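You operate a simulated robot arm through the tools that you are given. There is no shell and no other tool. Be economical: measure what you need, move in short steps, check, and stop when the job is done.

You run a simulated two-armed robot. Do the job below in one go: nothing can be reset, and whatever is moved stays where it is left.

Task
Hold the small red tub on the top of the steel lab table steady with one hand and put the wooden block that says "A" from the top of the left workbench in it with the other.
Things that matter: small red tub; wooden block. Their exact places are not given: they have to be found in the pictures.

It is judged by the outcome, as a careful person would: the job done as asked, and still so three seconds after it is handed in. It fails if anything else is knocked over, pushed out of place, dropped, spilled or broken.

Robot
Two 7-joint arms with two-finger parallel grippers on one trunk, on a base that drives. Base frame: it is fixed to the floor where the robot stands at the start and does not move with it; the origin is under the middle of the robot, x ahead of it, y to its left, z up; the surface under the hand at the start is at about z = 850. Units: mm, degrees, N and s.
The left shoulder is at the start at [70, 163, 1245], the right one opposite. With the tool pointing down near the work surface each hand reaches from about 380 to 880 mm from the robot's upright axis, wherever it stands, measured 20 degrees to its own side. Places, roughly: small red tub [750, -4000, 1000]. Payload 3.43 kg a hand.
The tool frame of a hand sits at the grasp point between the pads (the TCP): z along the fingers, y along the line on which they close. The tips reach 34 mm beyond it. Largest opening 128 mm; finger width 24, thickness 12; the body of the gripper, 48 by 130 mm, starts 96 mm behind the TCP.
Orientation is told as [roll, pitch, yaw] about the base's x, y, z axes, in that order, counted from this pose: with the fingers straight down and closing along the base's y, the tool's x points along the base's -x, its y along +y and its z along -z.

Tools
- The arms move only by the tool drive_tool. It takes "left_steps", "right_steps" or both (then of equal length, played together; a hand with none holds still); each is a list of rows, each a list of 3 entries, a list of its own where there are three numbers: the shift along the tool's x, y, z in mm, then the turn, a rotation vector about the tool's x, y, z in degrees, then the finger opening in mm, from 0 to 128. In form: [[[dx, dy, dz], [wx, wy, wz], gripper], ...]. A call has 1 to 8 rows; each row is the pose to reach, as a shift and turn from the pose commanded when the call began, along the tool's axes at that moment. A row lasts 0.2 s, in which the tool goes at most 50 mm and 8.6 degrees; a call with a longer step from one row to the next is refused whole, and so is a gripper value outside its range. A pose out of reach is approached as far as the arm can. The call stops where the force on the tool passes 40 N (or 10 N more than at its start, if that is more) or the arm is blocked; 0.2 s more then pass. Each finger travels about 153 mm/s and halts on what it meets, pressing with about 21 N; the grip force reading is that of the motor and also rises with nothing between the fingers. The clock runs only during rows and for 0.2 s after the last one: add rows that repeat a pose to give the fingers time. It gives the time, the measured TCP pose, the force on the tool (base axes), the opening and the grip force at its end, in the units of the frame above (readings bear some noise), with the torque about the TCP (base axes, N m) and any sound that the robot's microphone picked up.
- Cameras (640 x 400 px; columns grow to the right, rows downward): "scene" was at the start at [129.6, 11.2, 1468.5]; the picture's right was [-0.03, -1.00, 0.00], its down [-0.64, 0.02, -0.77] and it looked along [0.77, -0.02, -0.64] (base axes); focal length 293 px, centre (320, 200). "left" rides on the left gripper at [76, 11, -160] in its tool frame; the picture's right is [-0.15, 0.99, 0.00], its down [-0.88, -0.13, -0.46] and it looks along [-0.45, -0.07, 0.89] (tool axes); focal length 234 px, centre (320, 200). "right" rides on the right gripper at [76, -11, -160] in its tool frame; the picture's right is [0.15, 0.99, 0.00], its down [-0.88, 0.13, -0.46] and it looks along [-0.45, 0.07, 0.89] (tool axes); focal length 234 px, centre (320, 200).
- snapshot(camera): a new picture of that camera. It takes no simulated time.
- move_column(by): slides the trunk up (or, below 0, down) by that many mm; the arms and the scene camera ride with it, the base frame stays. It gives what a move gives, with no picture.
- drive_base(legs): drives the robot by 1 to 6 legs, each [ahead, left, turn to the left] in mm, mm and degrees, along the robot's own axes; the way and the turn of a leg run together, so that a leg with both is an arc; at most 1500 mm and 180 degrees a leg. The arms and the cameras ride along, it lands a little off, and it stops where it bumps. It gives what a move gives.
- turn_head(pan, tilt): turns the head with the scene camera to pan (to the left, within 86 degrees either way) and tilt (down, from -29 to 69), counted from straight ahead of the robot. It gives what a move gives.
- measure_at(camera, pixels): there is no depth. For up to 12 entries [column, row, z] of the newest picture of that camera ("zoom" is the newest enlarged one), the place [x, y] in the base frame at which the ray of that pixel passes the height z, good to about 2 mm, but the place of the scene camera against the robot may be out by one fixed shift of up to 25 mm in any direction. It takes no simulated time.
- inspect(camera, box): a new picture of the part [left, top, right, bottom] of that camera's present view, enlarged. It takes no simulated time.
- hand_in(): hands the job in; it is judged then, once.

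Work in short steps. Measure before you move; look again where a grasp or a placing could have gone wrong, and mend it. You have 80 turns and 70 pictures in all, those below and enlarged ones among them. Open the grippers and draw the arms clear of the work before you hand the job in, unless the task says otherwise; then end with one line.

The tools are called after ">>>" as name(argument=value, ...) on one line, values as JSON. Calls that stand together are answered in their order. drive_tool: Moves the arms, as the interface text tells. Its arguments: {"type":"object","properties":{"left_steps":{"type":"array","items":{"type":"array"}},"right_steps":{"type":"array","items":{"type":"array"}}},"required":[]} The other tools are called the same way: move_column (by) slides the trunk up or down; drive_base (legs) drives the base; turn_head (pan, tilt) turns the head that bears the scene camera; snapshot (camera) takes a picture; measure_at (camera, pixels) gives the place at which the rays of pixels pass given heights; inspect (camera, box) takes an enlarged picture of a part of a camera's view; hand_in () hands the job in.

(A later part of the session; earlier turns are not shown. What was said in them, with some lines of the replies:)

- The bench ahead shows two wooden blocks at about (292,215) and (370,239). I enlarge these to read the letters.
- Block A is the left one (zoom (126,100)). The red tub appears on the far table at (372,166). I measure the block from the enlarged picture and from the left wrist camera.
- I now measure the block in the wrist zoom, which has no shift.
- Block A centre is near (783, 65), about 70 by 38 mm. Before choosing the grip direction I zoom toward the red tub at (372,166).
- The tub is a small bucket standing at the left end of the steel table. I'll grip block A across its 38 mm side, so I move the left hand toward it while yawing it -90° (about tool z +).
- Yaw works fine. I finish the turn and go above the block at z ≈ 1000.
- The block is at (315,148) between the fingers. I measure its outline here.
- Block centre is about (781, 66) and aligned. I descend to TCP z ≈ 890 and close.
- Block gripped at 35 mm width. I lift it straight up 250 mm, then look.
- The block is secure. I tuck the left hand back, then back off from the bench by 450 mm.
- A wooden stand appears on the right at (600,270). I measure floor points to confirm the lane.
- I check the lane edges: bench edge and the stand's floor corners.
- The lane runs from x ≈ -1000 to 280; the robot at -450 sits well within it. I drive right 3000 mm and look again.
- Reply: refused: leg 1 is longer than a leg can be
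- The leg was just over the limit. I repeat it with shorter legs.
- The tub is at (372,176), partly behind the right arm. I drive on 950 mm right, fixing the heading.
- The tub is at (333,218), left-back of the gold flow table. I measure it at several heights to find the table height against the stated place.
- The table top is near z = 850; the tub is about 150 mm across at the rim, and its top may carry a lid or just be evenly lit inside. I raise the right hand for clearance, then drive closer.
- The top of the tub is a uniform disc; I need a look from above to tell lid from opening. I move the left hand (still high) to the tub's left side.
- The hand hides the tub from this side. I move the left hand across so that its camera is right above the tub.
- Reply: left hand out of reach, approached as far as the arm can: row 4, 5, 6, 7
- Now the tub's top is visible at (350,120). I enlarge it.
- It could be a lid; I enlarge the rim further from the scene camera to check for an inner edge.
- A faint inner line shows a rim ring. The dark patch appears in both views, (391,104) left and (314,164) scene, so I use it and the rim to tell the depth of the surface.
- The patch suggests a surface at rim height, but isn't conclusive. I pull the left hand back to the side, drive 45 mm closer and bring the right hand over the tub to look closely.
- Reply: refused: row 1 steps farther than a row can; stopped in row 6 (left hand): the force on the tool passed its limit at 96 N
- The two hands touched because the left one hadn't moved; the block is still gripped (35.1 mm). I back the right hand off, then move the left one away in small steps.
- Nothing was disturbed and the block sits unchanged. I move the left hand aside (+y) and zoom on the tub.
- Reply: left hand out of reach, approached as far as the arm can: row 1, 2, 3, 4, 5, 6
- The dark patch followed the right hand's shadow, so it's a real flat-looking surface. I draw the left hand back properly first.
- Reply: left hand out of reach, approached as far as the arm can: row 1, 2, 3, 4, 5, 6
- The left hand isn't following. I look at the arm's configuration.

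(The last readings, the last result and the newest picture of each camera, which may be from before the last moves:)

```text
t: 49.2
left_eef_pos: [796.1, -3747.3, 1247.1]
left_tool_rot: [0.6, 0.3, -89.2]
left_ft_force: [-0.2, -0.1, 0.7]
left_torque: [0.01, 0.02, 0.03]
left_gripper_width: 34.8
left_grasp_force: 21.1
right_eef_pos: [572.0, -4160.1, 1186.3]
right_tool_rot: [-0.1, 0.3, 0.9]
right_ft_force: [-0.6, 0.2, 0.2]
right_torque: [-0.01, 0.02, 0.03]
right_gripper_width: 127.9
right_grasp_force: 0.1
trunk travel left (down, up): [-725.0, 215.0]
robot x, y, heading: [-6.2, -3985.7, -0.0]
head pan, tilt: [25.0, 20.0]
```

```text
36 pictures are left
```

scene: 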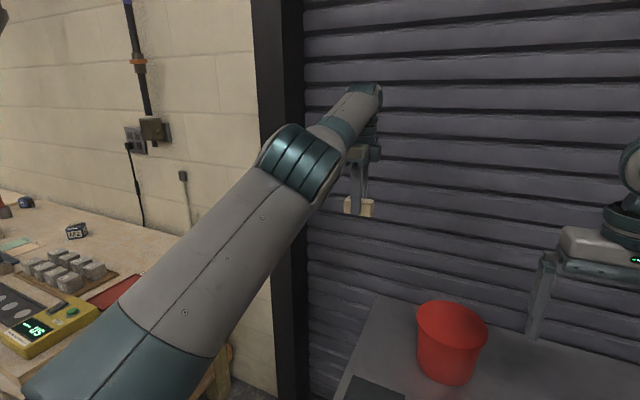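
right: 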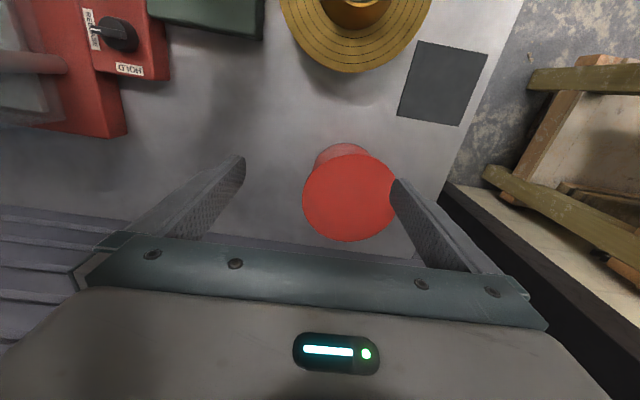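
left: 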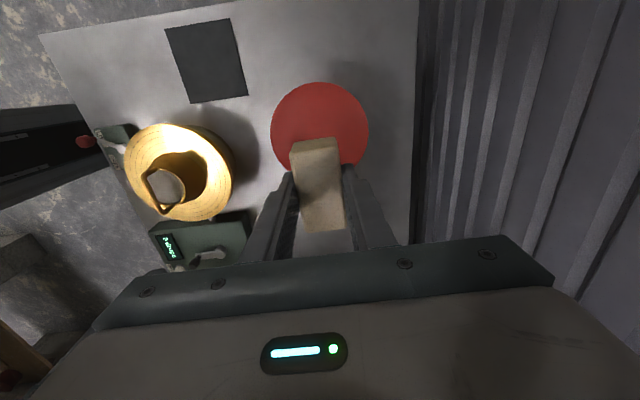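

The left arm is nearly straight (singular), and the tub now seems to show its interior at (452,320). I enlarge the tub, and try bending the left arm by going down and inward.

>>> inspect(camera="scene", box=[400, 290, 504, 394])

>>> drive_tool(left_steps=[[[0, 0, 40], [0, 0, 0], 20], [[0, 0, 80], [0, 0, 0], 20], [[0, 0, 120], [0, 0, 0], 20], [[0, 0, 120], [0, 0, 0], 20]])

```text
3.85 times, centred on (452, 342) of scene
```

zoom: 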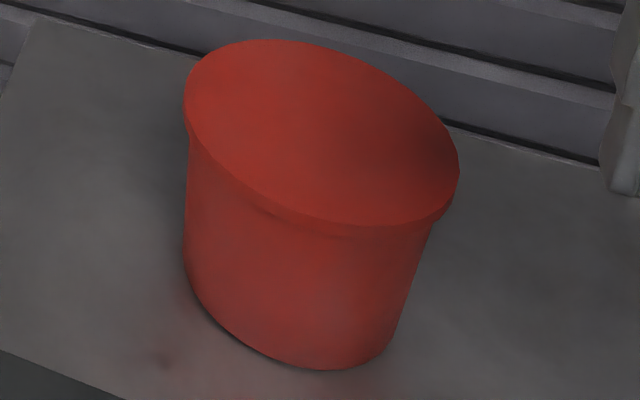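

```text
t: 50.2
left_eef_pos: [822.5, -3744.9, 1134.1]
left_tool_rot: [0.6, 0.2, -89.1]
left_ft_force: [-0.9, 0.1, -0.4]
left_torque: [-0.02, -0.01, 0.0]
left_gripper_width: 34.9
left_grasp_force: 21.2
left hand out of reach, approached as far as the arm can: row 1, 2, 3, 4
right_eef_pos: [572.3, -4159.9, 1186.3]
right_tool_rot: [-0.2, 0.2, 0.8]
right_ft_force: [-0.6, -0.2, -0.3]
right_torque: [0.01, -0.02, 0.02]
right_gripper_width: 128.0
right_grasp_force: 0.2
trunk travel left (down, up): [-725.0, 215.0]
robot x, y, heading: [-1.6, -3988.8, -0.2]
head pan, tilt: [25.0, 20.0]
```

The arm tracks along its reach limit, so the commanded pose is still too far out. I pull it further back toward the robot.

>>> drive_tool(left_steps=[[[0, -45, 0], [0, 0, 0], 20], [[0, -90, 0], [0, 0, 0], 20], [[0, -135, 0], [0, 0, 0], 20], [[0, -180, 0], [0, 0, 0], 20], [[0, -225, 0], [0, 0, 0], 20]])

```text
t: 51.4
left_eef_pos: [820.6, -3742.8, 1151.1]
left_tool_rot: [0.7, 0.2, -89.2]
left_ft_force: [0.2, 0.1, 0.0]
left_torque: [-0.03, -0.02, -0.01]
left_gripper_width: 35.0
left_grasp_force: 20.3
left hand out of reach, approached as far as the arm can: row 1, 2, 3, 4, 5
right_eef_pos: [571.2, -4161.1, 1187.6]
right_tool_rot: [0.0, 0.3, 0.9]
right_ft_force: [0.4, -0.7, 0.4]
right_torque: [-0.01, 0.0, -0.01]
right_gripper_width: 128.2
right_grasp_force: 0.0
trunk travel left (down, up): [-725.0, 215.0]
robot x, y, heading: [-5.6, -3993.4, 0.1]
head pan, tilt: [25.0, 20.0]
```

The elbow is stretched straight, so pure pulling doesn't bend it. I try an inward sideways motion with a pull-back and some yaw, high above everything.

>>> drive_tool(left_steps=[[[-20, -30, 0], [0, 0, -5], 20], [[-40, -60, 0], [0, 0, -10], 20], [[-60, -90, 0], [0, 0, -15], 20], [[-80, -120, 0], [0, 0, -20], 20], [[-100, -150, 0], [0, 0, -25], 20], [[-100, -150, 0], [0, 0, -25], 20]])

```text
t: 52.8
left_eef_pos: [808.8, -3856.9, 1169.1]
left_tool_rot: [0.6, 0.0, -64.1]
left_ft_force: [-0.5, -0.6, -0.2]
left_torque: [-0.01, 0.01, 0.0]
left_gripper_width: 34.8
left_grasp_force: 21.3
left hand out of reach, approached as far as the arm can: row 1, 2, 3, 4, 5, 6
right_eef_pos: [572.8, -4159.6, 1186.8]
right_tool_rot: [-0.2, 0.3, 1.0]
right_ft_force: [-0.6, -0.3, -0.2]
right_torque: [-0.03, -0.01, 0.03]
right_gripper_width: 128.0
right_grasp_force: 0.2
trunk travel left (down, up): [-725.0, 215.0]
robot x, y, heading: [-5.3, -3990.5, 0.1]
head pan, tilt: [25.0, 20.0]
```

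The wrist is now slightly inside the reach limit, so I try pulling straight back again from here.

>>> drive_tool(left_steps=[[[13, -27, 0], [0, 0, 0], 20], [[26, -54, 0], [0, 0, 0], 20], [[39, -81, 0], [0, 0, 0], 20], [[52, -108, 0], [0, 0, 0], 20], [[66, -135, 0], [0, 0, 0], 20], [[66, -135, 0], [0, 0, 0], 20]])

>>> snapshot(camera="scene")

```text
t: 54.2
left_eef_pos: [796.9, -3882.8, 1207.0]
left_tool_rot: [0.6, 0.0, -64.3]
left_ft_force: [-0.3, 0.2, 0.5]
left_torque: [0.01, 0.0, 0.01]
left_gripper_width: 35.3
left_grasp_force: 20.6
left hand out of reach, approached as far as the arm can: row 1, 2, 3, 4, 5, 6
right_eef_pos: [571.3, -4161.6, 1186.9]
right_tool_rot: [-0.1, 0.4, 0.9]
right_ft_force: [0.4, -0.3, 0.7]
right_torque: [0.04, 0.02, 0.0]
right_gripper_width: 128.2
right_grasp_force: 0.1
trunk travel left (down, up): [-725.0, 215.0]
robot x, y, heading: [-6.1, -3988.1, 0.2]
head pan, tilt: [25.0, 20.0]
```

```text
34 pictures are left
```

scene: 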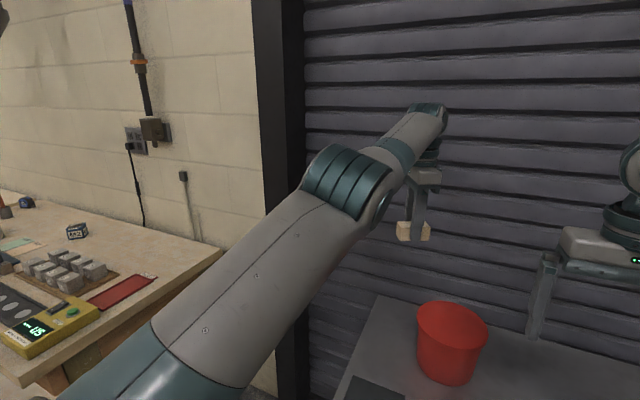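

Still locked. I test what the commanded pose really is with a zero move.

>>> drive_tool(left_steps=[[[0, 0, 0], [0, 0, 0], 20]])

```text
t: 54.6
left_eef_pos: [795.5, -3882.5, 1205.9]
left_tool_rot: [0.5, 0.0, -64.2]
left_ft_force: [-0.4, 1.1, -0.8]
left_torque: [0.02, -0.05, 0.01]
left_gripper_width: 34.9
left_grasp_force: 20.7
right_eef_pos: [573.0, -4160.8, 1187.8]
right_tool_rot: [-0.1, 0.3, 0.8]
right_ft_force: [-0.3, 0.5, -0.7]
right_torque: [0.0, -0.03, 0.02]
right_gripper_width: 128.1
right_grasp_force: 0.1
trunk travel left (down, up): [-725.0, 215.0]
robot x, y, heading: [-5.3, -3987.2, -0.0]
head pan, tilt: [25.0, 20.0]
```

The zero move isn't flagged, so the command equals the measured pose. I probe several small directions in one call to see which rows are reachable.

>>> drive_tool(left_steps=[[[9, -18, 6], [0, 0, 0], 20], [[18, 9, 0], [0, 0, 0], 20], [[-18, -9, 0], [0, 0, 0], 20], [[0, 0, -20], [0, 0, 0], 20], [[0, 0, 20], [0, 0, 0], 20], [[0, 0, 0], [0, 0, -4], 20], [[0, 0, 0], [4, 0, 0], 20], [[0, 0, 0], [-4, 0, 0], 20]])

```text
t: 56.4
left_eef_pos: [797.1, -3879.8, 1205.1]
left_tool_rot: [4.5, -0.2, -64.3]
left_ft_force: [-0.4, 0.0, 0.0]
left_torque: [-0.04, 0.03, 0.0]
left_gripper_width: 35.1
left_grasp_force: 20.8
left hand out of reach, approached as far as the arm can: row 1, 4, 7
right_eef_pos: [573.5, -4157.4, 1185.5]
right_tool_rot: [-0.2, 0.4, 0.9]
right_ft_force: [0.7, 0.2, -0.9]
right_torque: [-0.01, 0.04, -0.01]
right_gripper_width: 127.8
right_grasp_force: 0.0
trunk travel left (down, up): [-725.0, 215.0]
robot x, y, heading: [-6.4, -3984.8, -0.1]
head pan, tilt: [25.0, 20.0]
```

Sideways and down are reachable; pulling in is not. I step down gradually, then test a pull at the lower height.

>>> drive_tool(left_steps=[[[0, 0, 15], [2, 0, 0], 20], [[0, 0, 30], [4, 0, 0], 20], [[0, 0, 50], [4, 0, 0], 20], [[0, 0, 70], [4, 0, 0], 20], [[0, 0, 90], [4, 0, 0], 20], [[3, -5, 100], [4, 0, 0], 20], [[5, -10, 110], [4, 0, 0], 20], [[10, -20, 115], [4, 0, 0], 20]])

```text
t: 58.2
left_eef_pos: [781.7, -3878.3, 1091.3]
left_tool_rot: [0.6, -0.1, -64.2]
left_ft_force: [1.2, -0.1, -0.2]
left_torque: [-0.02, -0.04, -0.01]
left_gripper_width: 35.0
left_grasp_force: 21.0
right_eef_pos: [571.8, -4159.0, 1185.9]
right_tool_rot: [-0.2, 0.3, 0.8]
right_ft_force: [0.7, -0.2, -0.3]
right_torque: [-0.02, 0.0, -0.01]
right_gripper_width: 128.0
right_grasp_force: 0.0
trunk travel left (down, up): [-725.0, 215.0]
robot x, y, heading: [-5.3, -3990.7, 0.0]
head pan, tilt: [25.0, 20.0]
```

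Unlocked and all rows reachable. Now I pull the left hand back and to the left, clear of the tub.

>>> drive_tool(left_steps=[[[30, -23, 0], [0, 0, 0], 20], [[60, -46, 0], [0, 0, 0], 20], [[90, -69, 0], [0, 0, 0], 20], [[120, -92, 0], [0, 0, 0], 20], [[150, -115, 0], [0, 0, 0], 20], [[177, -136, 0], [0, 0, 0], 20]])

>>> turn_head(pan=0, tilt=45)

>>> inspect(camera="scene", box=[220, 100, 420, 225])

```text
t: 59.6
left_eef_pos: [582.6, -3778.9, 1086.7]
left_tool_rot: [0.7, -0.1, -64.1]
left_ft_force: [0.1, -0.1, -0.6]
left_torque: [-0.01, -0.01, 0.0]
left_gripper_width: 35.4
left_grasp_force: 20.8
right_eef_pos: [571.4, -4159.1, 1187.7]
right_tool_rot: [-0.2, 0.4, 0.8]
right_ft_force: [-0.6, -0.6, 0.1]
right_torque: [-0.03, -0.05, -0.01]
right_gripper_width: 127.9
right_grasp_force: 0.2
trunk travel left (down, up): [-725.0, 215.0]
robot x, y, heading: [-5.5, -3987.4, 0.1]
head pan, tilt: [25.0, 20.0]
```

```text
t: 60.5
left_eef_pos: [583.7, -3780.0, 1087.6]
left_tool_rot: [0.6, -0.1, -64.2]
left_ft_force: [0.3, -0.1, -0.8]
left_torque: [0.0, 0.01, -0.01]
left_gripper_width: 35.1
left_grasp_force: 21.0
right_eef_pos: [572.6, -4160.6, 1187.6]
right_tool_rot: [-0.1, 0.3, 0.8]
right_ft_force: [-0.3, -0.2, 0.3]
right_torque: [0.01, -0.02, 0.0]
right_gripper_width: 128.0
right_grasp_force: 0.1
trunk travel left (down, up): [-725.0, 215.0]
robot x, y, heading: [-3.7, -3988.8, 0.3]
head pan, tilt: [0.0, 45.0]
```

```text
3.20 times, centred on (320, 162) of scene
```

zoom: 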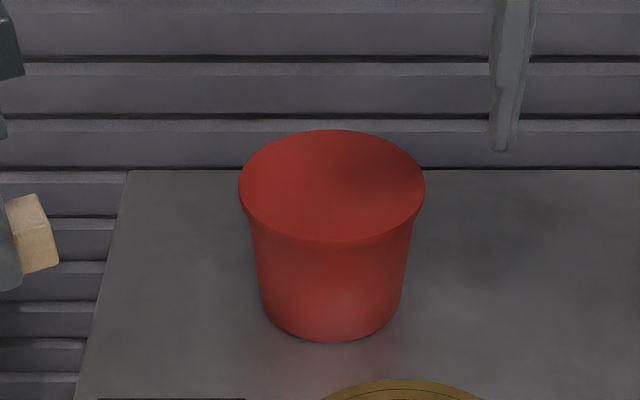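

Left hand is free, block intact. Now the right hand goes over the tub at z ≈ 1095 (fingers' tips 100 mm above rim) for a close look.

>>> drive_tool(right_steps=[[[-25, 20, 15], [0, 0, 0], 128], [[-50, 40, 30], [0, 0, 0], 128], [[-75, 60, 45], [0, 0, 0], 128], [[-100, 80, 60], [0, 0, 0], 128], [[-125, 100, 70], [0, 0, 0], 128], [[-150, 120, 80], [0, 0, 0], 128], [[-175, 140, 90], [0, 0, 0], 128], [[-195, 160, 95], [0, 0, 0], 128]])

>>> snapshot(camera="right")

```text
t: 62.3
left_eef_pos: [584.0, -3777.8, 1085.3]
left_tool_rot: [0.7, -0.2, -64.2]
left_ft_force: [0.3, 0.6, -0.8]
left_torque: [0.01, 0.01, -0.02]
left_gripper_width: 35.0
left_grasp_force: 20.7
right_eef_pos: [763.5, -3995.2, 1091.2]
right_tool_rot: [-0.2, 0.2, 0.8]
right_ft_force: [-0.5, -0.1, 0.3]
right_torque: [-0.04, -0.02, 0.03]
right_gripper_width: 128.1
right_grasp_force: 0.0
trunk travel left (down, up): [-725.0, 215.0]
robot x, y, heading: [-6.8, -3990.8, -0.0]
head pan, tilt: [0.0, 45.0]
```

```text
32 pictures are left
```

right: 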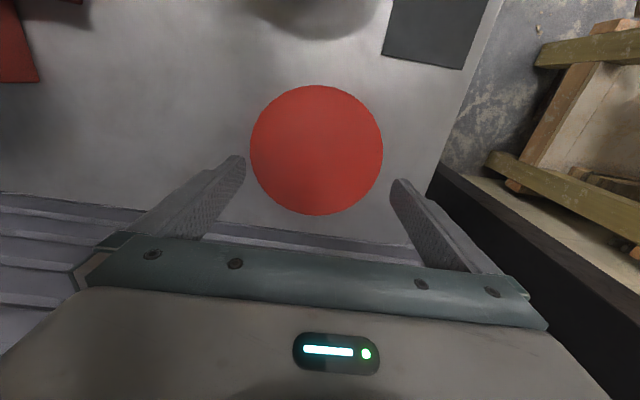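

>>> inspect(camera="right", box=[236, 75, 396, 225])

>>> measure_at(camera="right", pixels=[[316, 85, 960], [318, 216, 960], [249, 150, 960], [383, 150, 960], [316, 85, 980], [318, 216, 980], [249, 150, 980], [383, 150, 980]])

```text
2.67 times, centred on (316, 150) of right
```

zoom: 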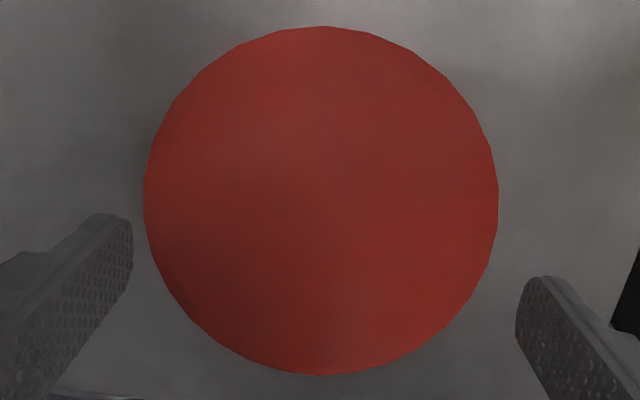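

```text
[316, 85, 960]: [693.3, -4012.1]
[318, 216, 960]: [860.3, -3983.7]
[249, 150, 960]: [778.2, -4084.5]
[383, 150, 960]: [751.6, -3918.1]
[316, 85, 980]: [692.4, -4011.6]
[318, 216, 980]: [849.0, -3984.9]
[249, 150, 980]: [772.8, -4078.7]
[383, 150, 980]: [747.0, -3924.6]
```

Still ambiguous visually. I do a gentle touch test: close the right fingers and lower them at the tub's centre in small steps; rim is at z ≈ 965, so contact near TCP z ≈ 1000 would mean a lid.

>>> drive_tool(right_steps=[[[-4, -1, 15], [0, 0, 0], 80], [[-8, -2, 30], [0, 0, 0], 40], [[-8, -2, 50], [0, 0, 0], 0], [[-8, -2, 65], [0, 0, 0], 0], [[-8, -2, 78], [0, 0, 0], 0], [[-8, -2, 84], [0, 0, 0], 0], [[-8, -2, 89], [0, 0, 0], 0], [[-8, -2, 93], [0, 0, 0], 0]])

>>> drive_tool(right_steps=[[[0, 0, 4], [0, 0, 0], 0], [[0, 0, 8], [0, 0, 0], 0], [[0, 0, 12], [0, 0, 0], 0], [[0, 0, 16], [0, 0, 0], 0], [[0, 0, 20], [0, 0, 0], 0], [[0, 0, 24], [0, 0, 0], 0], [[0, 0, 28], [0, 0, 0], 0], [[0, 0, 32], [0, 0, 0], 0]])

>>> inspect(camera="scene", box=[260, 80, 400, 230])

```text
t: 64.1
left_eef_pos: [583.2, -3779.4, 1086.3]
left_tool_rot: [0.7, -0.1, -64.1]
left_ft_force: [-0.4, 0.4, 0.0]
left_torque: [0.03, 0.0, -0.04]
left_gripper_width: 35.2
left_grasp_force: 20.9
right_eef_pos: [771.6, -4002.2, 999.6]
right_tool_rot: [-0.2, 0.1, 0.8]
right_ft_force: [-0.3, 0.1, 0.2]
right_torque: [0.03, 0.03, -0.02]
right_gripper_width: 0.0
right_grasp_force: 21.1
trunk travel left (down, up): [-725.0, 215.0]
robot x, y, heading: [-3.8, -3991.7, 0.1]
head pan, tilt: [0.0, 45.0]
```

```text
t: 65.9
left_eef_pos: [584.1, -3778.9, 1086.9]
left_tool_rot: [0.7, -0.1, -64.2]
left_ft_force: [0.2, -0.7, -0.3]
left_torque: [0.0, -0.03, 0.02]
left_gripper_width: 35.1
left_grasp_force: 20.9
right_eef_pos: [773.0, -4002.1, 965.9]
right_tool_rot: [-0.1, 0.3, 0.8]
right_ft_force: [-0.1, -0.1, -0.7]
right_torque: [-0.01, -0.01, 0.02]
right_gripper_width: 0.0
right_grasp_force: 21.1
trunk travel left (down, up): [-725.0, 215.0]
robot x, y, heading: [-4.0, -3992.1, 0.1]
head pan, tilt: [0.0, 45.0]
```

```text
2.67 times, centred on (330, 155) of scene
```

zoom: 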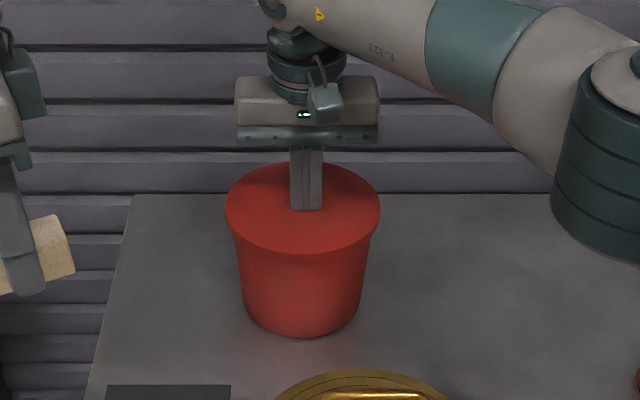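

The tips reached z ≈ 932, well below the rim, with no contact: the tub is open. I confirm with a further 40 mm.

>>> drive_tool(right_steps=[[[0, 0, 6], [0, 0, 0], 0], [[0, 0, 12], [0, 0, 0], 0], [[0, 0, 18], [0, 0, 0], 0], [[0, 0, 24], [0, 0, 0], 0], [[0, 0, 30], [0, 0, 0], 0], [[0, 0, 35], [0, 0, 0], 0], [[0, 0, 40], [0, 0, 0], 0]])

>>> inspect(camera="scene", box=[260, 80, 400, 230])

```text
t: 67.5
left_eef_pos: [584.7, -3779.3, 1087.3]
left_tool_rot: [0.8, -0.1, -64.2]
left_ft_force: [0.5, -0.1, -0.2]
left_torque: [0.02, -0.01, 0.01]
left_gripper_width: 34.9
left_grasp_force: 20.6
right_eef_pos: [772.1, -4002.9, 926.1]
right_tool_rot: [-0.1, 0.3, 0.8]
right_ft_force: [-0.4, 0.1, 0.0]
right_torque: [0.02, 0.0, -0.01]
right_gripper_width: 0.1
right_grasp_force: 21.1
trunk travel left (down, up): [-725.0, 215.0]
robot x, y, heading: [-3.8, -3985.8, -0.1]
head pan, tilt: [0.0, 45.0]
```

```text
2.67 times, centred on (330, 155) of scene
```

zoom: 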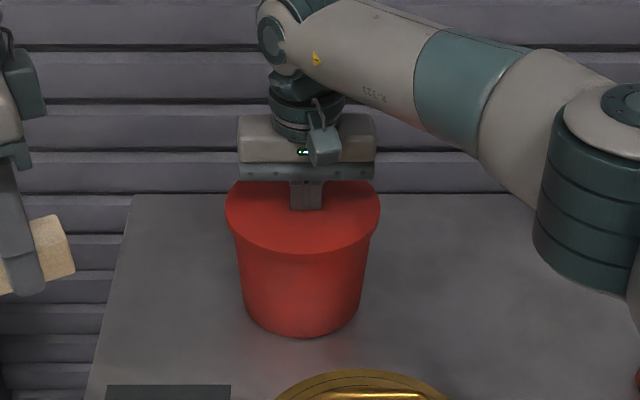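

Fingers enter without force yet are visually cut at zoom (305,210), so I measure at which height that surface lies.

>>> measure_at(camera="zoom", pixels=[[305, 210, 990], [305, 210, 970], [305, 210, 950], [305, 210, 930], [302, 252, 970], [302, 162, 970], [225, 210, 970], [381, 210, 970], [302, 337, 850]])

>>> drive_tool(right_steps=[[[0, 0, 5], [0, 0, 0], 0], [[0, 0, 10], [0, 0, 0], 0], [[0, 0, 15], [0, 0, 0], 0], [[0, 0, 20], [0, 0, 0], 0], [[0, 0, 24], [0, 0, 0], 0], [[0, 0, 28], [0, 0, 0], 0], [[0, 0, 31], [0, 0, 0], 0], [[0, 0, 34], [0, 0, 0], 0]])

```text
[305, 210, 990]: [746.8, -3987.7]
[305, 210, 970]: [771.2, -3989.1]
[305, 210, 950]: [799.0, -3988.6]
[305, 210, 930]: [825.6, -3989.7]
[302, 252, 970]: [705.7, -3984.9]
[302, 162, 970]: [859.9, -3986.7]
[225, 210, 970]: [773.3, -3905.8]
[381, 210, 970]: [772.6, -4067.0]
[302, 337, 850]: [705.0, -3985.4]
```

```text
t: 69.3
left_eef_pos: [583.7, -3779.7, 1086.2]
left_tool_rot: [0.6, -0.2, -64.2]
left_ft_force: [0.0, 0.2, -1.0]
left_torque: [0.01, -0.01, 0.01]
left_gripper_width: 35.0
left_grasp_force: 21.6
right_eef_pos: [771.5, -4000.7, 892.4]
right_tool_rot: [-0.2, 0.2, 0.8]
right_ft_force: [-0.3, 0.3, 0.5]
right_torque: [0.01, -0.01, 0.01]
right_gripper_width: 0.2
right_grasp_force: 20.7
trunk travel left (down, up): [-725.0, 215.0]
robot x, y, heading: [-4.3, -3992.0, 0.1]
head pan, tilt: [0.0, 45.0]
```

The hand goes almost to the floor of the tub with no contact, so it's open (the picture just hides the hollow). Rim is at z ≈ 970, centre about (775,-4000), radius 80. I raise the right hand out.

>>> drive_tool(right_steps=[[[0, 0, -40], [0, 0, 0], 0], [[0, 0, -85], [0, 0, 0], 0], [[0, 0, -130], [0, 0, 0], 0], [[0, 0, -175], [0, 0, 0], 0], [[0, 0, -210], [0, 0, 0], 30], [[0, 0, -230], [0, 0, 0], 60]])

>>> drive_base(legs=[[5, -40, 0]])

>>> snapshot(camera="scene")

```text
t: 70.7
left_eef_pos: [584.5, -3779.1, 1086.2]
left_tool_rot: [0.7, -0.1, -64.2]
left_ft_force: [0.2, -0.4, -0.2]
left_torque: [0.04, 0.01, 0.02]
left_gripper_width: 34.8
left_grasp_force: 20.7
right_eef_pos: [773.1, -3998.9, 1122.7]
right_tool_rot: [0.0, 0.4, 0.7]
right_ft_force: [0.9, 0.2, -0.1]
right_torque: [-0.02, 0.0, 0.0]
right_gripper_width: 60.1
right_grasp_force: 0.0
trunk travel left (down, up): [-725.0, 215.0]
robot x, y, heading: [-2.0, -3991.9, -0.3]
head pan, tilt: [0.0, 45.0]
```

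```text
t: 71.6
left_eef_pos: [588.6, -3814.2, 1086.1]
left_tool_rot: [0.5, -0.2, -63.9]
left_ft_force: [-0.5, -0.1, -0.9]
left_torque: [-0.05, 0.02, -0.02]
left_gripper_width: 35.0
left_grasp_force: 20.8
right_eef_pos: [777.8, -4031.9, 1122.6]
right_tool_rot: [-0.4, 0.3, 1.0]
right_ft_force: [0.0, 1.7, -1.0]
right_torque: [-0.06, 0.02, -0.03]
right_gripper_width: 60.0
right_grasp_force: 0.0
trunk travel left (down, up): [-725.0, 215.0]
robot x, y, heading: [0.1, -4028.7, 0.1]
head pan, tilt: [0.0, 45.0]
```

```text
28 pictures are left
```

scene: 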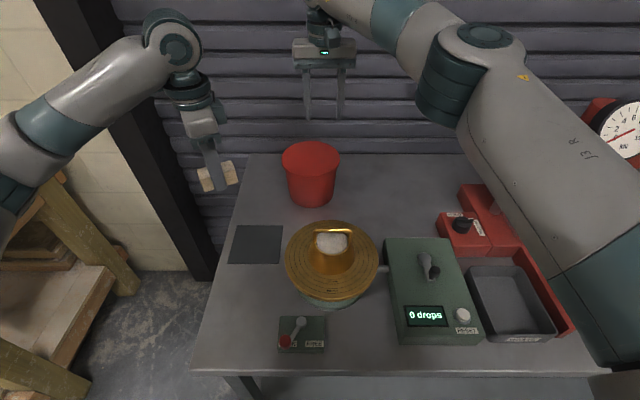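

Tub is undisturbed. I place the right hand over the tub's right wall (y ≈ -4080) with a 15° outward lean, opening 60, still above the rim.

>>> drive_tool(right_steps=[[[0, -12, 15], [-4, 0, 0], 60], [[1, -24, 30], [-8, 0, 0], 60], [[2, -36, 50], [-12, 0, 0], 60], [[3, -48, 70], [-15, 0, 0], 60], [[3, -50, 95], [-15, 0, 0], 60]])

>>> snapshot(camera="right")

>>> inspect(camera="scene", box=[240, 60, 400, 220])

```text
t: 72.8
left_eef_pos: [588.9, -3817.2, 1086.3]
left_tool_rot: [0.7, 0.0, -64.0]
left_ft_force: [0.9, 0.0, -0.1]
left_torque: [0.0, 0.03, -0.01]
left_gripper_width: 35.0
left_grasp_force: 21.1
right_eef_pos: [772.2, -4086.5, 1026.4]
right_tool_rot: [14.9, 0.3, 1.1]
right_ft_force: [-0.7, 0.4, -0.5]
right_torque: [-0.04, 0.04, 0.01]
right_gripper_width: 59.9
right_grasp_force: 0.0
trunk travel left (down, up): [-725.0, 215.0]
robot x, y, heading: [2.8, -4028.7, 0.2]
head pan, tilt: [0.0, 45.0]
```

```text
27 pictures are left
```

right: 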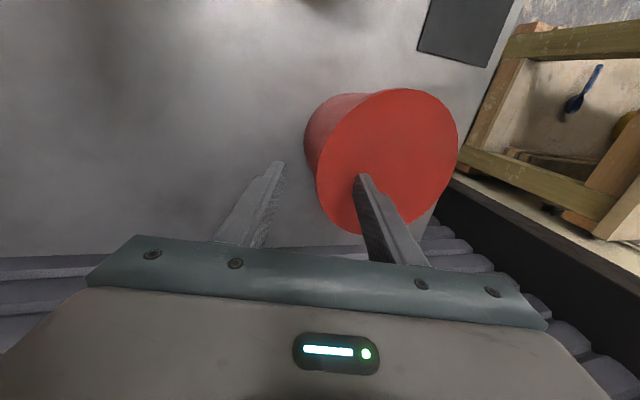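

```text
2.50 times, centred on (320, 140) of scene
```

zoom: 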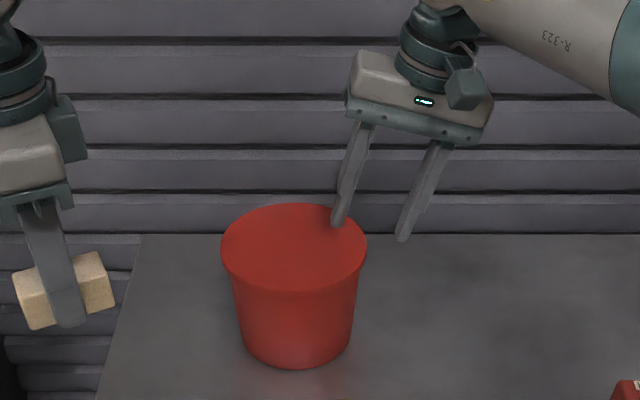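

The fingers straddle the right wall well. I lower vertically about 60 mm with a 6 mm inward shift.

>>> drive_tool(right_steps=[[[-1, -2, 12], [0, 0, 0], 60], [[-2, -4, 24], [0, 0, 0], 60], [[-2, -6, 36], [0, 0, 0], 60], [[-2, -8, 48], [0, 0, 0], 60], [[-2, -9.7, 59.5], [0, 0, 0], 60]])

>>> snapshot(camera="right")

>>> inspect(camera="scene", box=[240, 60, 400, 220])

```text
t: 74.0
left_eef_pos: [589.4, -3817.9, 1085.7]
left_tool_rot: [0.6, 0.0, -64.0]
left_ft_force: [0.2, -0.1, -0.8]
left_torque: [0.0, 0.01, 0.0]
left_gripper_width: 35.2
left_grasp_force: 21.3
right_eef_pos: [777.8, -4078.7, 966.4]
right_tool_rot: [14.8, 0.3, 1.1]
right_ft_force: [0.4, 0.0, -0.5]
right_torque: [-0.01, 0.01, -0.01]
right_gripper_width: 60.0
right_grasp_force: 0.1
trunk travel left (down, up): [-725.0, 215.0]
robot x, y, heading: [-1.5, -4027.6, 0.2]
head pan, tilt: [0.0, 45.0]
```

```text
25 pictures are left
```

right: 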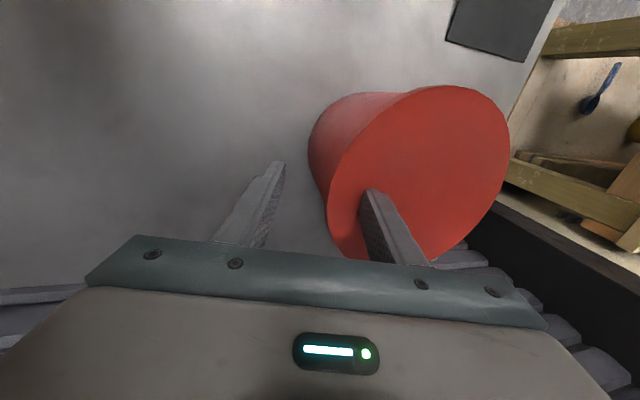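

```text
2.50 times, centred on (320, 140) of scene
```

zoom: 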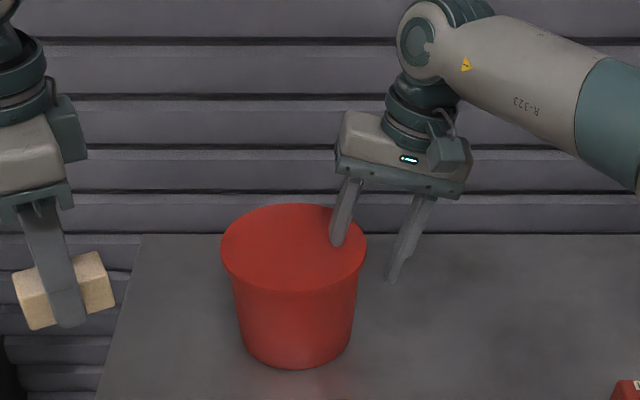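

Inner finger inside, outer outside, no contact. I close the right fingers slowly.

>>> drive_tool(right_steps=[[[0, 0, 0], [0, 0, 0], 52], [[0, 0, 0], [0, 0, 0], 44], [[0, 0, 0], [0, 0, 0], 36], [[0, 0, 0], [0, 0, 0], 28], [[0, 0, 0], [0, 0, 0], 20], [[0, 0, 0], [0, 0, 0], 12], [[0, 0, 0], [0, 0, 0], 4], [[0, 0, 0], [0, 0, 0], 0]])

>>> inspect(camera="scene", box=[240, 60, 400, 220])

```text
t: 75.8
left_eef_pos: [588.9, -3817.6, 1085.6]
left_tool_rot: [0.7, -0.2, -64.0]
left_ft_force: [-0.4, 0.0, -0.6]
left_torque: [0.0, -0.03, 0.04]
left_gripper_width: 34.9
left_grasp_force: 21.3
right_eef_pos: [778.3, -4078.4, 965.8]
right_tool_rot: [15.0, 0.2, 1.0]
right_ft_force: [0.1, -0.4, -1.7]
right_torque: [-0.06, -0.02, 0.02]
right_gripper_width: 5.4
right_grasp_force: 20.7
trunk travel left (down, up): [-725.0, 215.0]
robot x, y, heading: [3.1, -4027.2, 0.1]
head pan, tilt: [0.0, 45.0]
```

```text
2.50 times, centred on (320, 140) of scene
```

zoom: 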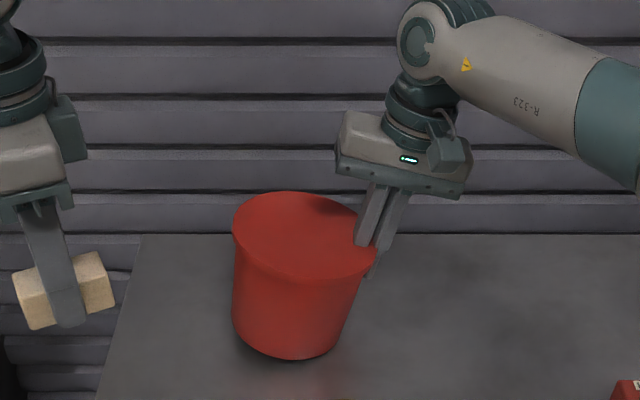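

The grip (5.4 mm wall) is firm but tipped the tub to follow the finger angle. I roll the right hand back about 8° to set the tub flat.

>>> drive_tool(right_steps=[[[0, 0, 0], [2, 0, 0], 0], [[0, 0, 0], [4, 0, 0], 0], [[0, 0, 0], [6, 0, 0], 0], [[0, 0, 0], [7, 0, 0], 0], [[0, 0, 0], [8, 0, 0], 0]])

>>> inspect(camera="scene", box=[240, 60, 400, 220])

```text
t: 77.0
left_eef_pos: [588.3, -3817.3, 1086.4]
left_tool_rot: [0.7, -0.1, -64.0]
left_ft_force: [1.1, 0.1, 0.6]
left_torque: [0.01, 0.02, -0.01]
left_gripper_width: 34.9
left_grasp_force: 21.3
right_eef_pos: [776.1, -4080.3, 968.3]
right_tool_rot: [6.8, 0.3, 1.0]
right_ft_force: [0.7, -0.2, -1.5]
right_torque: [-0.05, -0.02, 0.02]
right_gripper_width: 5.3
right_grasp_force: 21.1
trunk travel left (down, up): [-725.0, 215.0]
robot x, y, heading: [0.9, -4028.4, 0.3]
head pan, tilt: [0.0, 45.0]
```

```text
2.50 times, centred on (320, 140) of scene
```

zoom: 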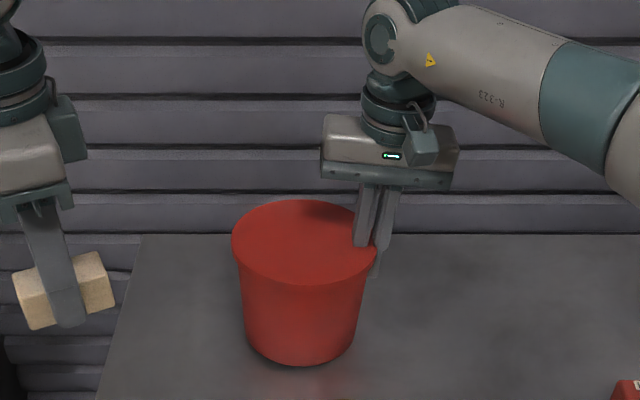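

Nearly level; it's still lifted a touch. I roll 2.5° more and lower a few mm until it rests on the table.

>>> drive_tool(right_steps=[[[0, 0, 0], [1.3, 0, 0], 0], [[0, 0, 1], [2.5, 0, 0], 0], [[0, 0, 2], [2.5, 0, 0], 0], [[0, 0, 3], [2.5, 0, 0], 0]])

>>> inspect(camera="scene", box=[240, 60, 400, 220])

```text
t: 78.0
left_eef_pos: [587.6, -3817.1, 1087.8]
left_tool_rot: [0.8, -0.1, -64.1]
left_ft_force: [-0.2, -0.4, -0.6]
left_torque: [0.0, -0.04, 0.01]
left_gripper_width: 35.0
left_grasp_force: 20.9
right_eef_pos: [776.4, -4078.7, 969.1]
right_tool_rot: [4.4, 0.1, 0.9]
right_ft_force: [-0.9, 1.3, 13.3]
right_torque: [0.43, -0.42, 0.01]
right_gripper_width: 5.6
right_grasp_force: 21.3
trunk travel left (down, up): [-725.0, 215.0]
robot x, y, heading: [2.0, -4031.5, 0.1]
head pan, tilt: [0.0, 45.0]
```

```text
2.50 times, centred on (320, 140) of scene
```

zoom: 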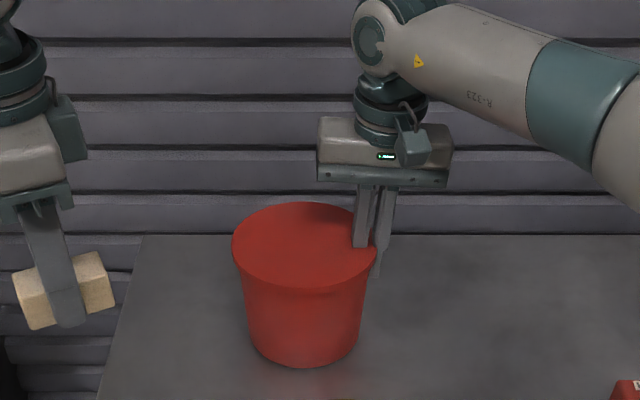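

The tub now rests flat (13 N down), held. I measure its new rim position to set the drop point.

>>> measure_at(camera="zoom", pixels=[[232, 243, 970], [377, 250, 970], [303, 203, 970], [303, 290, 970], [300, 368, 850]])

>>> snapshot(camera="right")

```text
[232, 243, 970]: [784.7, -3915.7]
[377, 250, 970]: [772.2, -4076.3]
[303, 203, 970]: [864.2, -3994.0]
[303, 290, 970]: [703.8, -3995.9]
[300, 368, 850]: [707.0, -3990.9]
```

```text
20 pictures are left
```

right: 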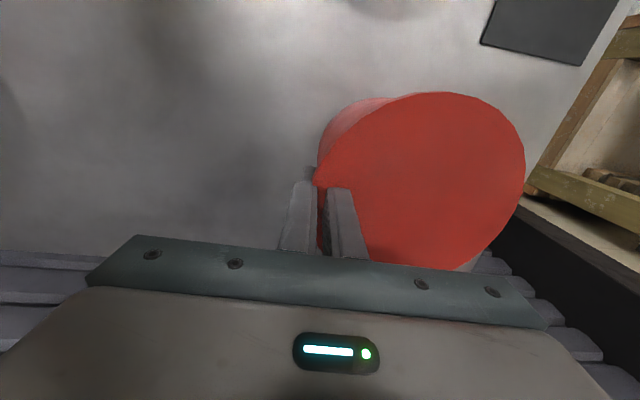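

Tub centre is now about (776,-4009). I bring the left hand to an approach point left of the tub, turning it to yaw -90.

>>> drive_tool(left_steps=[[[-25, 13, 0], [0, 0, 5], 20], [[-50, 26, 0], [0, 0, 10], 20], [[-75, 39, 0], [0, 0, 15], 20], [[-100, 52, 0], [0, 0, 20], 20], [[-124, 64, 0], [0, 0, 26], 20]], right_steps=[[[0, 0, -1], [0, 0, 0], 0], [[0, 0, -1], [0, 0, 0], 0], [[0, 0, -1], [0, 0, 0], 0], [[0, 0, -1], [0, 0, 0], 0], [[0, 0, -1], [0, 0, 0], 0]])

```text
t: 79.2
left_eef_pos: [701.0, -3902.5, 1086.9]
left_tool_rot: [0.8, 0.3, -90.1]
left_ft_force: [0.0, 0.0, -0.3]
left_torque: [-0.01, -0.01, -0.01]
left_gripper_width: 34.9
left_grasp_force: 21.3
right_eef_pos: [775.6, -4080.7, 967.9]
right_tool_rot: [4.4, 0.3, 1.1]
right_ft_force: [-1.6, 2.2, 8.6]
right_torque: [0.38, -0.04, 0.04]
right_gripper_width: 5.3
right_grasp_force: 20.9
trunk travel left (down, up): [-725.0, 215.0]
robot x, y, heading: [-0.5, -4025.7, 0.1]
head pan, tilt: [0.0, 45.0]
```

On target. Now the left hand leans 14° (tips toward -y) and moves to (775,-3950).

>>> drive_tool(left_steps=[[[-12, 18, 0], [0, -4, 0], 20], [[-24, 37, 0], [0, -8, 0], 20], [[-36, 56, 0], [0, -12, 0], 20], [[-48, 74, 0], [0, -15, 0], 20]])

>>> snapshot(camera="scene")

```text
t: 80.2
left_eef_pos: [773.0, -3951.2, 1087.0]
left_tool_rot: [0.7, -14.8, -90.2]
left_ft_force: [1.0, 0.2, -0.2]
left_torque: [0.03, 0.0, 0.02]
left_gripper_width: 34.7
left_grasp_force: 21.8
right_eef_pos: [775.0, -4080.4, 968.4]
right_tool_rot: [4.4, 0.2, 1.0]
right_ft_force: [-2.6, 0.5, 9.5]
right_torque: [0.29, 0.03, 0.09]
right_gripper_width: 5.5
right_grasp_force: 20.8
trunk travel left (down, up): [-725.0, 215.0]
robot x, y, heading: [1.1, -4029.3, -0.0]
head pan, tilt: [0.0, 45.0]
```

```text
19 pictures are left
```

scene: 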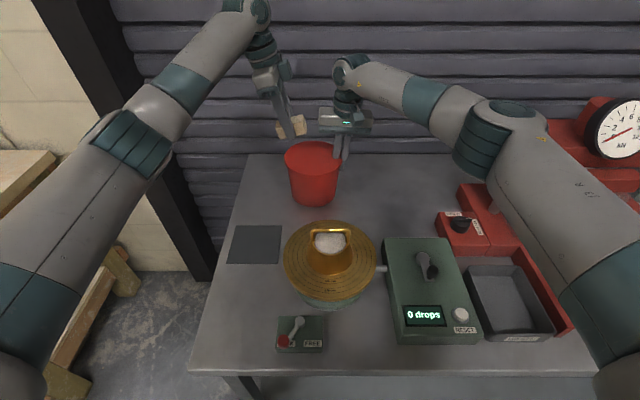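

The lean is right and clear of the right hand. I move over the tub's centre and a bit down, then check.

>>> drive_tool(left_steps=[[[-10, 0, 15], [0, 0, 0], 20], [[-20, 1, 30], [0, 0, 0], 20], [[-28, 2, 45], [0, 0, 0], 20], [[-28, 2, 56], [0, 0, 0], 20]])

>>> inspect(camera="scene", box=[220, 20, 420, 220])

>>> snapshot(camera="left")

```text
t: 81.2
left_eef_pos: [776.1, -3989.6, 1042.2]
left_tool_rot: [0.7, -14.8, -90.3]
left_ft_force: [-0.3, 0.1, -1.1]
left_torque: [-0.01, 0.01, 0.02]
left_gripper_width: 35.0
left_grasp_force: 21.1
right_eef_pos: [776.9, -4080.6, 967.8]
right_tool_rot: [4.4, 0.2, 1.0]
right_ft_force: [-0.8, 1.2, 8.0]
right_torque: [0.18, 0.0, 0.08]
right_gripper_width: 5.4
right_grasp_force: 21.0
trunk travel left (down, up): [-725.0, 215.0]
robot x, y, heading: [-2.1, -4028.2, -0.0]
head pan, tilt: [0.0, 45.0]
```

```text
2.00 times, centred on (320, 120) of scene
```

zoom: 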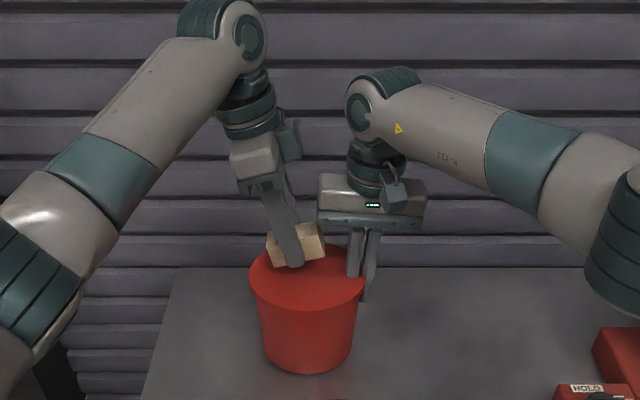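

```text
17 pictures are left
```

left: 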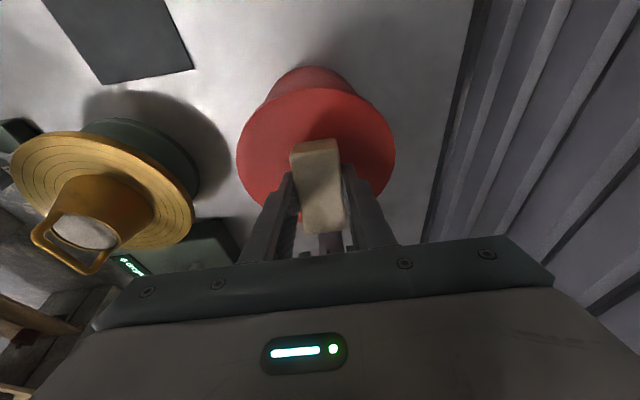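

The block is centred over the tub (scene zoom (297,245), left view block col 318 vs tub col 316). I lower vertically 128 mm, watching the force stop.

>>> drive_tool(left_steps=[[[4.1, 0, 15.5], [0, 0, 0], 20], [[8.3, 0, 31], [0, 0, 0], 20], [[12.4, 0, 46.4], [0, 0, 0], 20], [[16.6, 0, 61.8], [0, 0, 0], 20], [[20.7, 0, 77.3], [0, 0, 0], 20], [[24.9, 0, 92.7], [0, 0, 0], 20], [[29, 0, 108.2], [0, 0, 0], 20], [[33.1, 0, 123.6], [0, 0, 0], 20]])

>>> inspect(camera="scene", box=[220, 20, 420, 220])

```text
t: 83.0
left_eef_pos: [778.4, -3989.4, 913.6]
left_tool_rot: [0.6, -15.0, -90.2]
left_ft_force: [-0.1, 0.1, 0.0]
left_torque: [0.01, 0.02, 0.02]
left_gripper_width: 35.1
left_grasp_force: 21.6
right_eef_pos: [776.6, -4081.3, 967.9]
right_tool_rot: [4.4, 0.2, 1.0]
right_ft_force: [-0.7, -0.1, 7.1]
right_torque: [0.01, 0.01, 0.03]
right_gripper_width: 5.6
right_grasp_force: 21.0
trunk travel left (down, up): [-725.0, 215.0]
robot x, y, heading: [1.3, -4028.3, 0.1]
head pan, tilt: [0.0, 45.0]
```

```text
2.00 times, centred on (320, 120) of scene
```

zoom: 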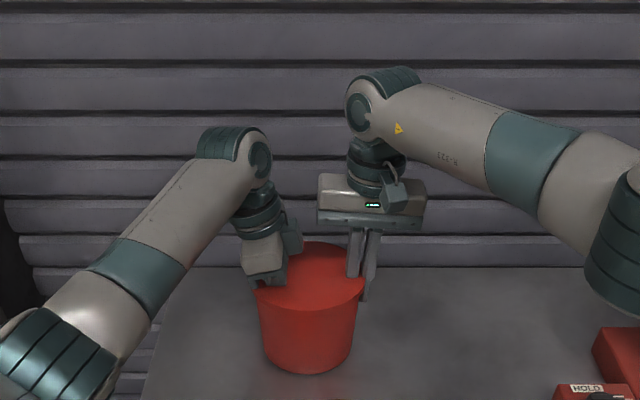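

Block is deep inside with no contact. I lower a bit more and open the left fingers moderately to release.

>>> drive_tool(left_steps=[[[0.8, 0, 3], [0, 0, 0], 20], [[1.6, 0, 6], [0, 0, 0], 20], [[1.6, 0, 6], [0, 0, 0], 40], [[1.6, 0, 6], [0, 0, 0], 52], [[1.6, 0, 6], [0, 0, 0], 56], [[1.6, 0, 6], [0, 0, 0], 56]])

```text
t: 84.4
left_eef_pos: [778.2, -3989.2, 908.2]
left_tool_rot: [0.7, -14.8, -90.3]
left_ft_force: [-6.6, -9.0, 0.4]
left_torque: [0.67, -0.52, -0.15]
left_gripper_width: 52.8
left_grasp_force: 0.0
right_eef_pos: [776.4, -4079.5, 966.9]
right_tool_rot: [4.5, 0.2, 1.1]
right_ft_force: [6.7, 9.2, 5.4]
right_torque: [-0.28, -0.12, -0.42]
right_gripper_width: 5.8
right_grasp_force: 21.1
trunk travel left (down, up): [-725.0, 215.0]
robot x, y, heading: [2.7, -4029.3, 0.1]
head pan, tilt: [0.0, 45.0]
```

A finger tip touched the inner wall at 53 mm opening. I narrow to 45 and lift the left hand straight up.

>>> drive_tool(left_steps=[[[0, 0, 0], [0, 0, 0], 46], [[0, 0, 0], [0, 0, 0], 46], [[-5, 0, -19], [0, 0, 0], 46], [[-13, 0, -48], [0, 0, 0], 46], [[-21, 0, -78], [0, 0, 0], 46], [[-31, 0, -116], [0, 0, 0], 46], [[-41, 0, -155], [0, 0, 0], 46]])

>>> snapshot(camera="left")

>>> inspect(camera="scene", box=[220, 20, 420, 220])

```text
t: 86.0
left_eef_pos: [775.2, -3988.0, 1071.5]
left_tool_rot: [0.8, -14.6, -90.1]
left_ft_force: [-0.2, -0.4, -0.2]
left_torque: [0.0, 0.04, -0.04]
left_gripper_width: 45.9
left_grasp_force: 0.0
right_eef_pos: [776.5, -4081.1, 967.5]
right_tool_rot: [4.3, 0.2, 1.0]
right_ft_force: [1.3, 0.3, 8.9]
right_torque: [-0.05, -0.19, 0.01]
right_gripper_width: 5.5
right_grasp_force: 21.4
trunk travel left (down, up): [-725.0, 215.0]
robot x, y, heading: [4.1, -4028.0, 0.0]
head pan, tilt: [0.0, 45.0]
```

```text
15 pictures are left
```

left: 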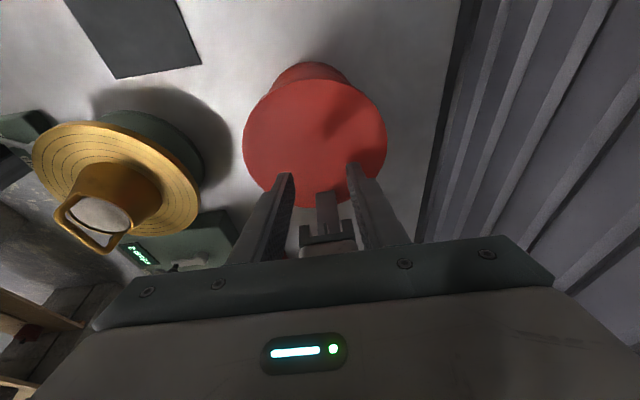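

```text
2.00 times, centred on (320, 120) of scene
```

zoom: 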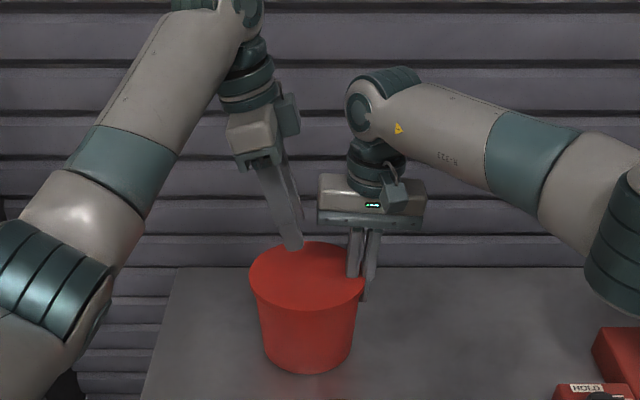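

The block is gone from the left fingers and inside the tub. I draw the left hand away to the left and back.

>>> drive_tool(left_steps=[[[24, -15, -6], [0, 0, 0], 60], [[50, -35, -13], [0, 0, 0], 60], [[75, -60, -20], [0, 0, 0], 60], [[100, -85, -27], [0, 0, 0], 60], [[125, -110, -33], [0, 0, 0], 60], [[145, -140, -39], [0, 0, 0], 60]])

```text
t: 87.4
left_eef_pos: [638.5, -3841.3, 1067.3]
left_tool_rot: [0.7, -14.8, -90.2]
left_ft_force: [0.2, 0.0, -0.5]
left_torque: [0.0, 0.0, 0.0]
left_gripper_width: 60.1
left_grasp_force: 0.0
right_eef_pos: [776.6, -4081.5, 968.1]
right_tool_rot: [4.3, 0.2, 1.0]
right_ft_force: [-1.0, -1.8, 6.3]
right_torque: [-0.23, 0.05, -0.01]
right_gripper_width: 5.4
right_grasp_force: 21.0
trunk travel left (down, up): [-725.0, 215.0]
robot x, y, heading: [-2.0, -4029.5, 0.1]
head pan, tilt: [0.0, 45.0]
```

Now the right hand releases: open to 36 mm slowly and lift straight out.

>>> drive_tool(right_steps=[[[0, 0, 0], [0, 0, 0], 14], [[0, 0, 0], [0, 0, 0], 26], [[0, 0, 0], [0, 0, 0], 36], [[0, 0, -10], [0, 0, 0], 36], [[0, 0, -30], [0, 0, 0], 36], [[0, 0, -60], [0, 0, 0], 36], [[0, 0, -95], [0, 0, 0], 36], [[0, 0, -130], [0, 0, 0], 36]])

>>> snapshot(camera="right")

>>> inspect(camera="scene", box=[220, 20, 420, 220])

```text
t: 89.2
left_eef_pos: [639.6, -3841.1, 1067.7]
left_tool_rot: [0.7, -14.9, -90.2]
left_ft_force: [-0.5, 0.5, 0.0]
left_torque: [-0.03, -0.04, -0.02]
left_gripper_width: 60.1
left_grasp_force: 0.1
right_eef_pos: [779.0, -4089.2, 1095.6]
right_tool_rot: [4.5, 0.4, 1.0]
right_ft_force: [0.5, -0.2, -0.1]
right_torque: [0.02, -0.01, 0.01]
right_gripper_width: 36.0
right_grasp_force: 0.1
trunk travel left (down, up): [-725.0, 215.0]
robot x, y, heading: [1.2, -4028.0, 0.1]
head pan, tilt: [0.0, 45.0]
```

```text
13 pictures are left
```

right: 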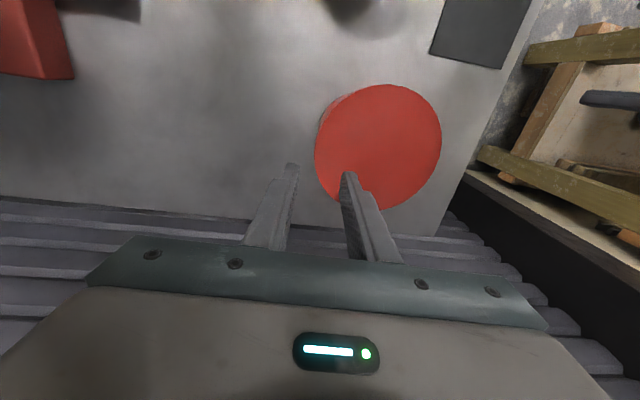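

```text
2.00 times, centred on (320, 120) of scene
```

zoom: 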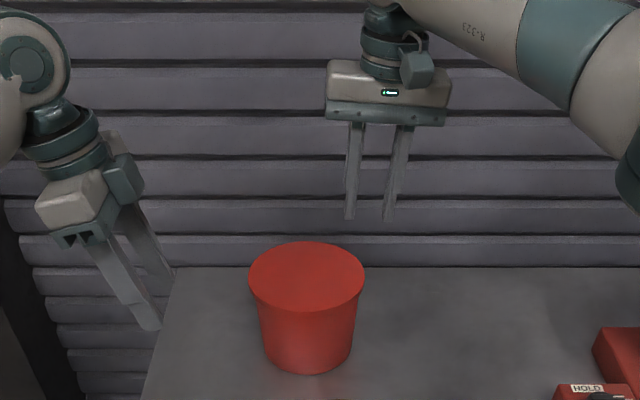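

Tub stands level with the block inside. I withdraw both arms and take a final picture.

>>> drive_tool(right_steps=[[[40, -15, -10], [0, 0, 0], 60], [[80, -30, -20], [0, 0, 0], 90], [[120, -45, -30], [0, 0, 0], 128], [[160, -60, -40], [0, 0, 0], 128], [[200, -75, -50], [0, 0, 0], 128]], left_steps=[[[0, -20, -10], [0, 0, 0], 90], [[0, -40, -20], [0, 0, 0], 128], [[0, -60, -30], [0, 0, 0], 128], [[0, -80, -40], [0, 0, 0], 128], [[0, -100, -50], [0, 0, 0], 128]])

>>> snapshot(camera="scene")

```text
t: 90.4
left_eef_pos: [535.7, -3829.9, 1114.9]
left_tool_rot: [0.8, -14.6, -90.2]
left_ft_force: [0.7, 0.2, 0.6]
left_torque: [0.03, -0.02, 0.01]
left_gripper_width: 128.1
left_grasp_force: 0.1
right_eef_pos: [581.8, -4169.2, 1143.6]
right_tool_rot: [4.4, 0.1, 1.1]
right_ft_force: [-0.2, 0.7, 1.1]
right_torque: [0.01, -0.02, 0.03]
right_gripper_width: 128.0
right_grasp_force: 0.2
trunk travel left (down, up): [-725.0, 215.0]
robot x, y, heading: [-3.7, -4026.2, 0.1]
head pan, tilt: [0.0, 45.0]
```

```text
11 pictures are left
```

scene: 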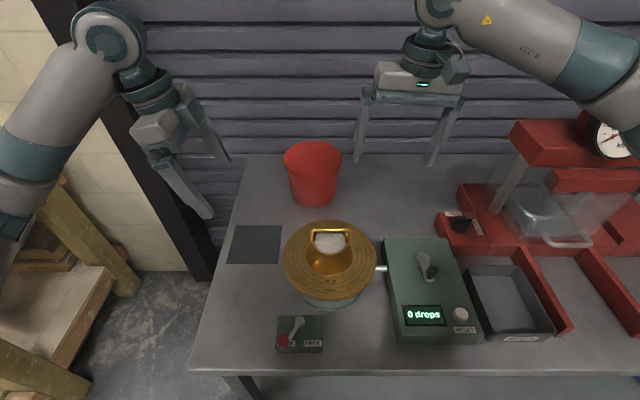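

The tub stands upright at (312,172), nothing else has moved, and both hands are open and clear. I hand in.

>>> hand_in()

```text
The job is handed in.
```

Block A was lowered into the small red tub and released there while the right hand held the rim. The cameras can't see inside the tub, so I never saw the block at rest. The tub shifted about 10 mm and tipped briefly during the grip, and now stands level. The two hands bumped once on the way, but nothing else looks moved in the last picture of the table.
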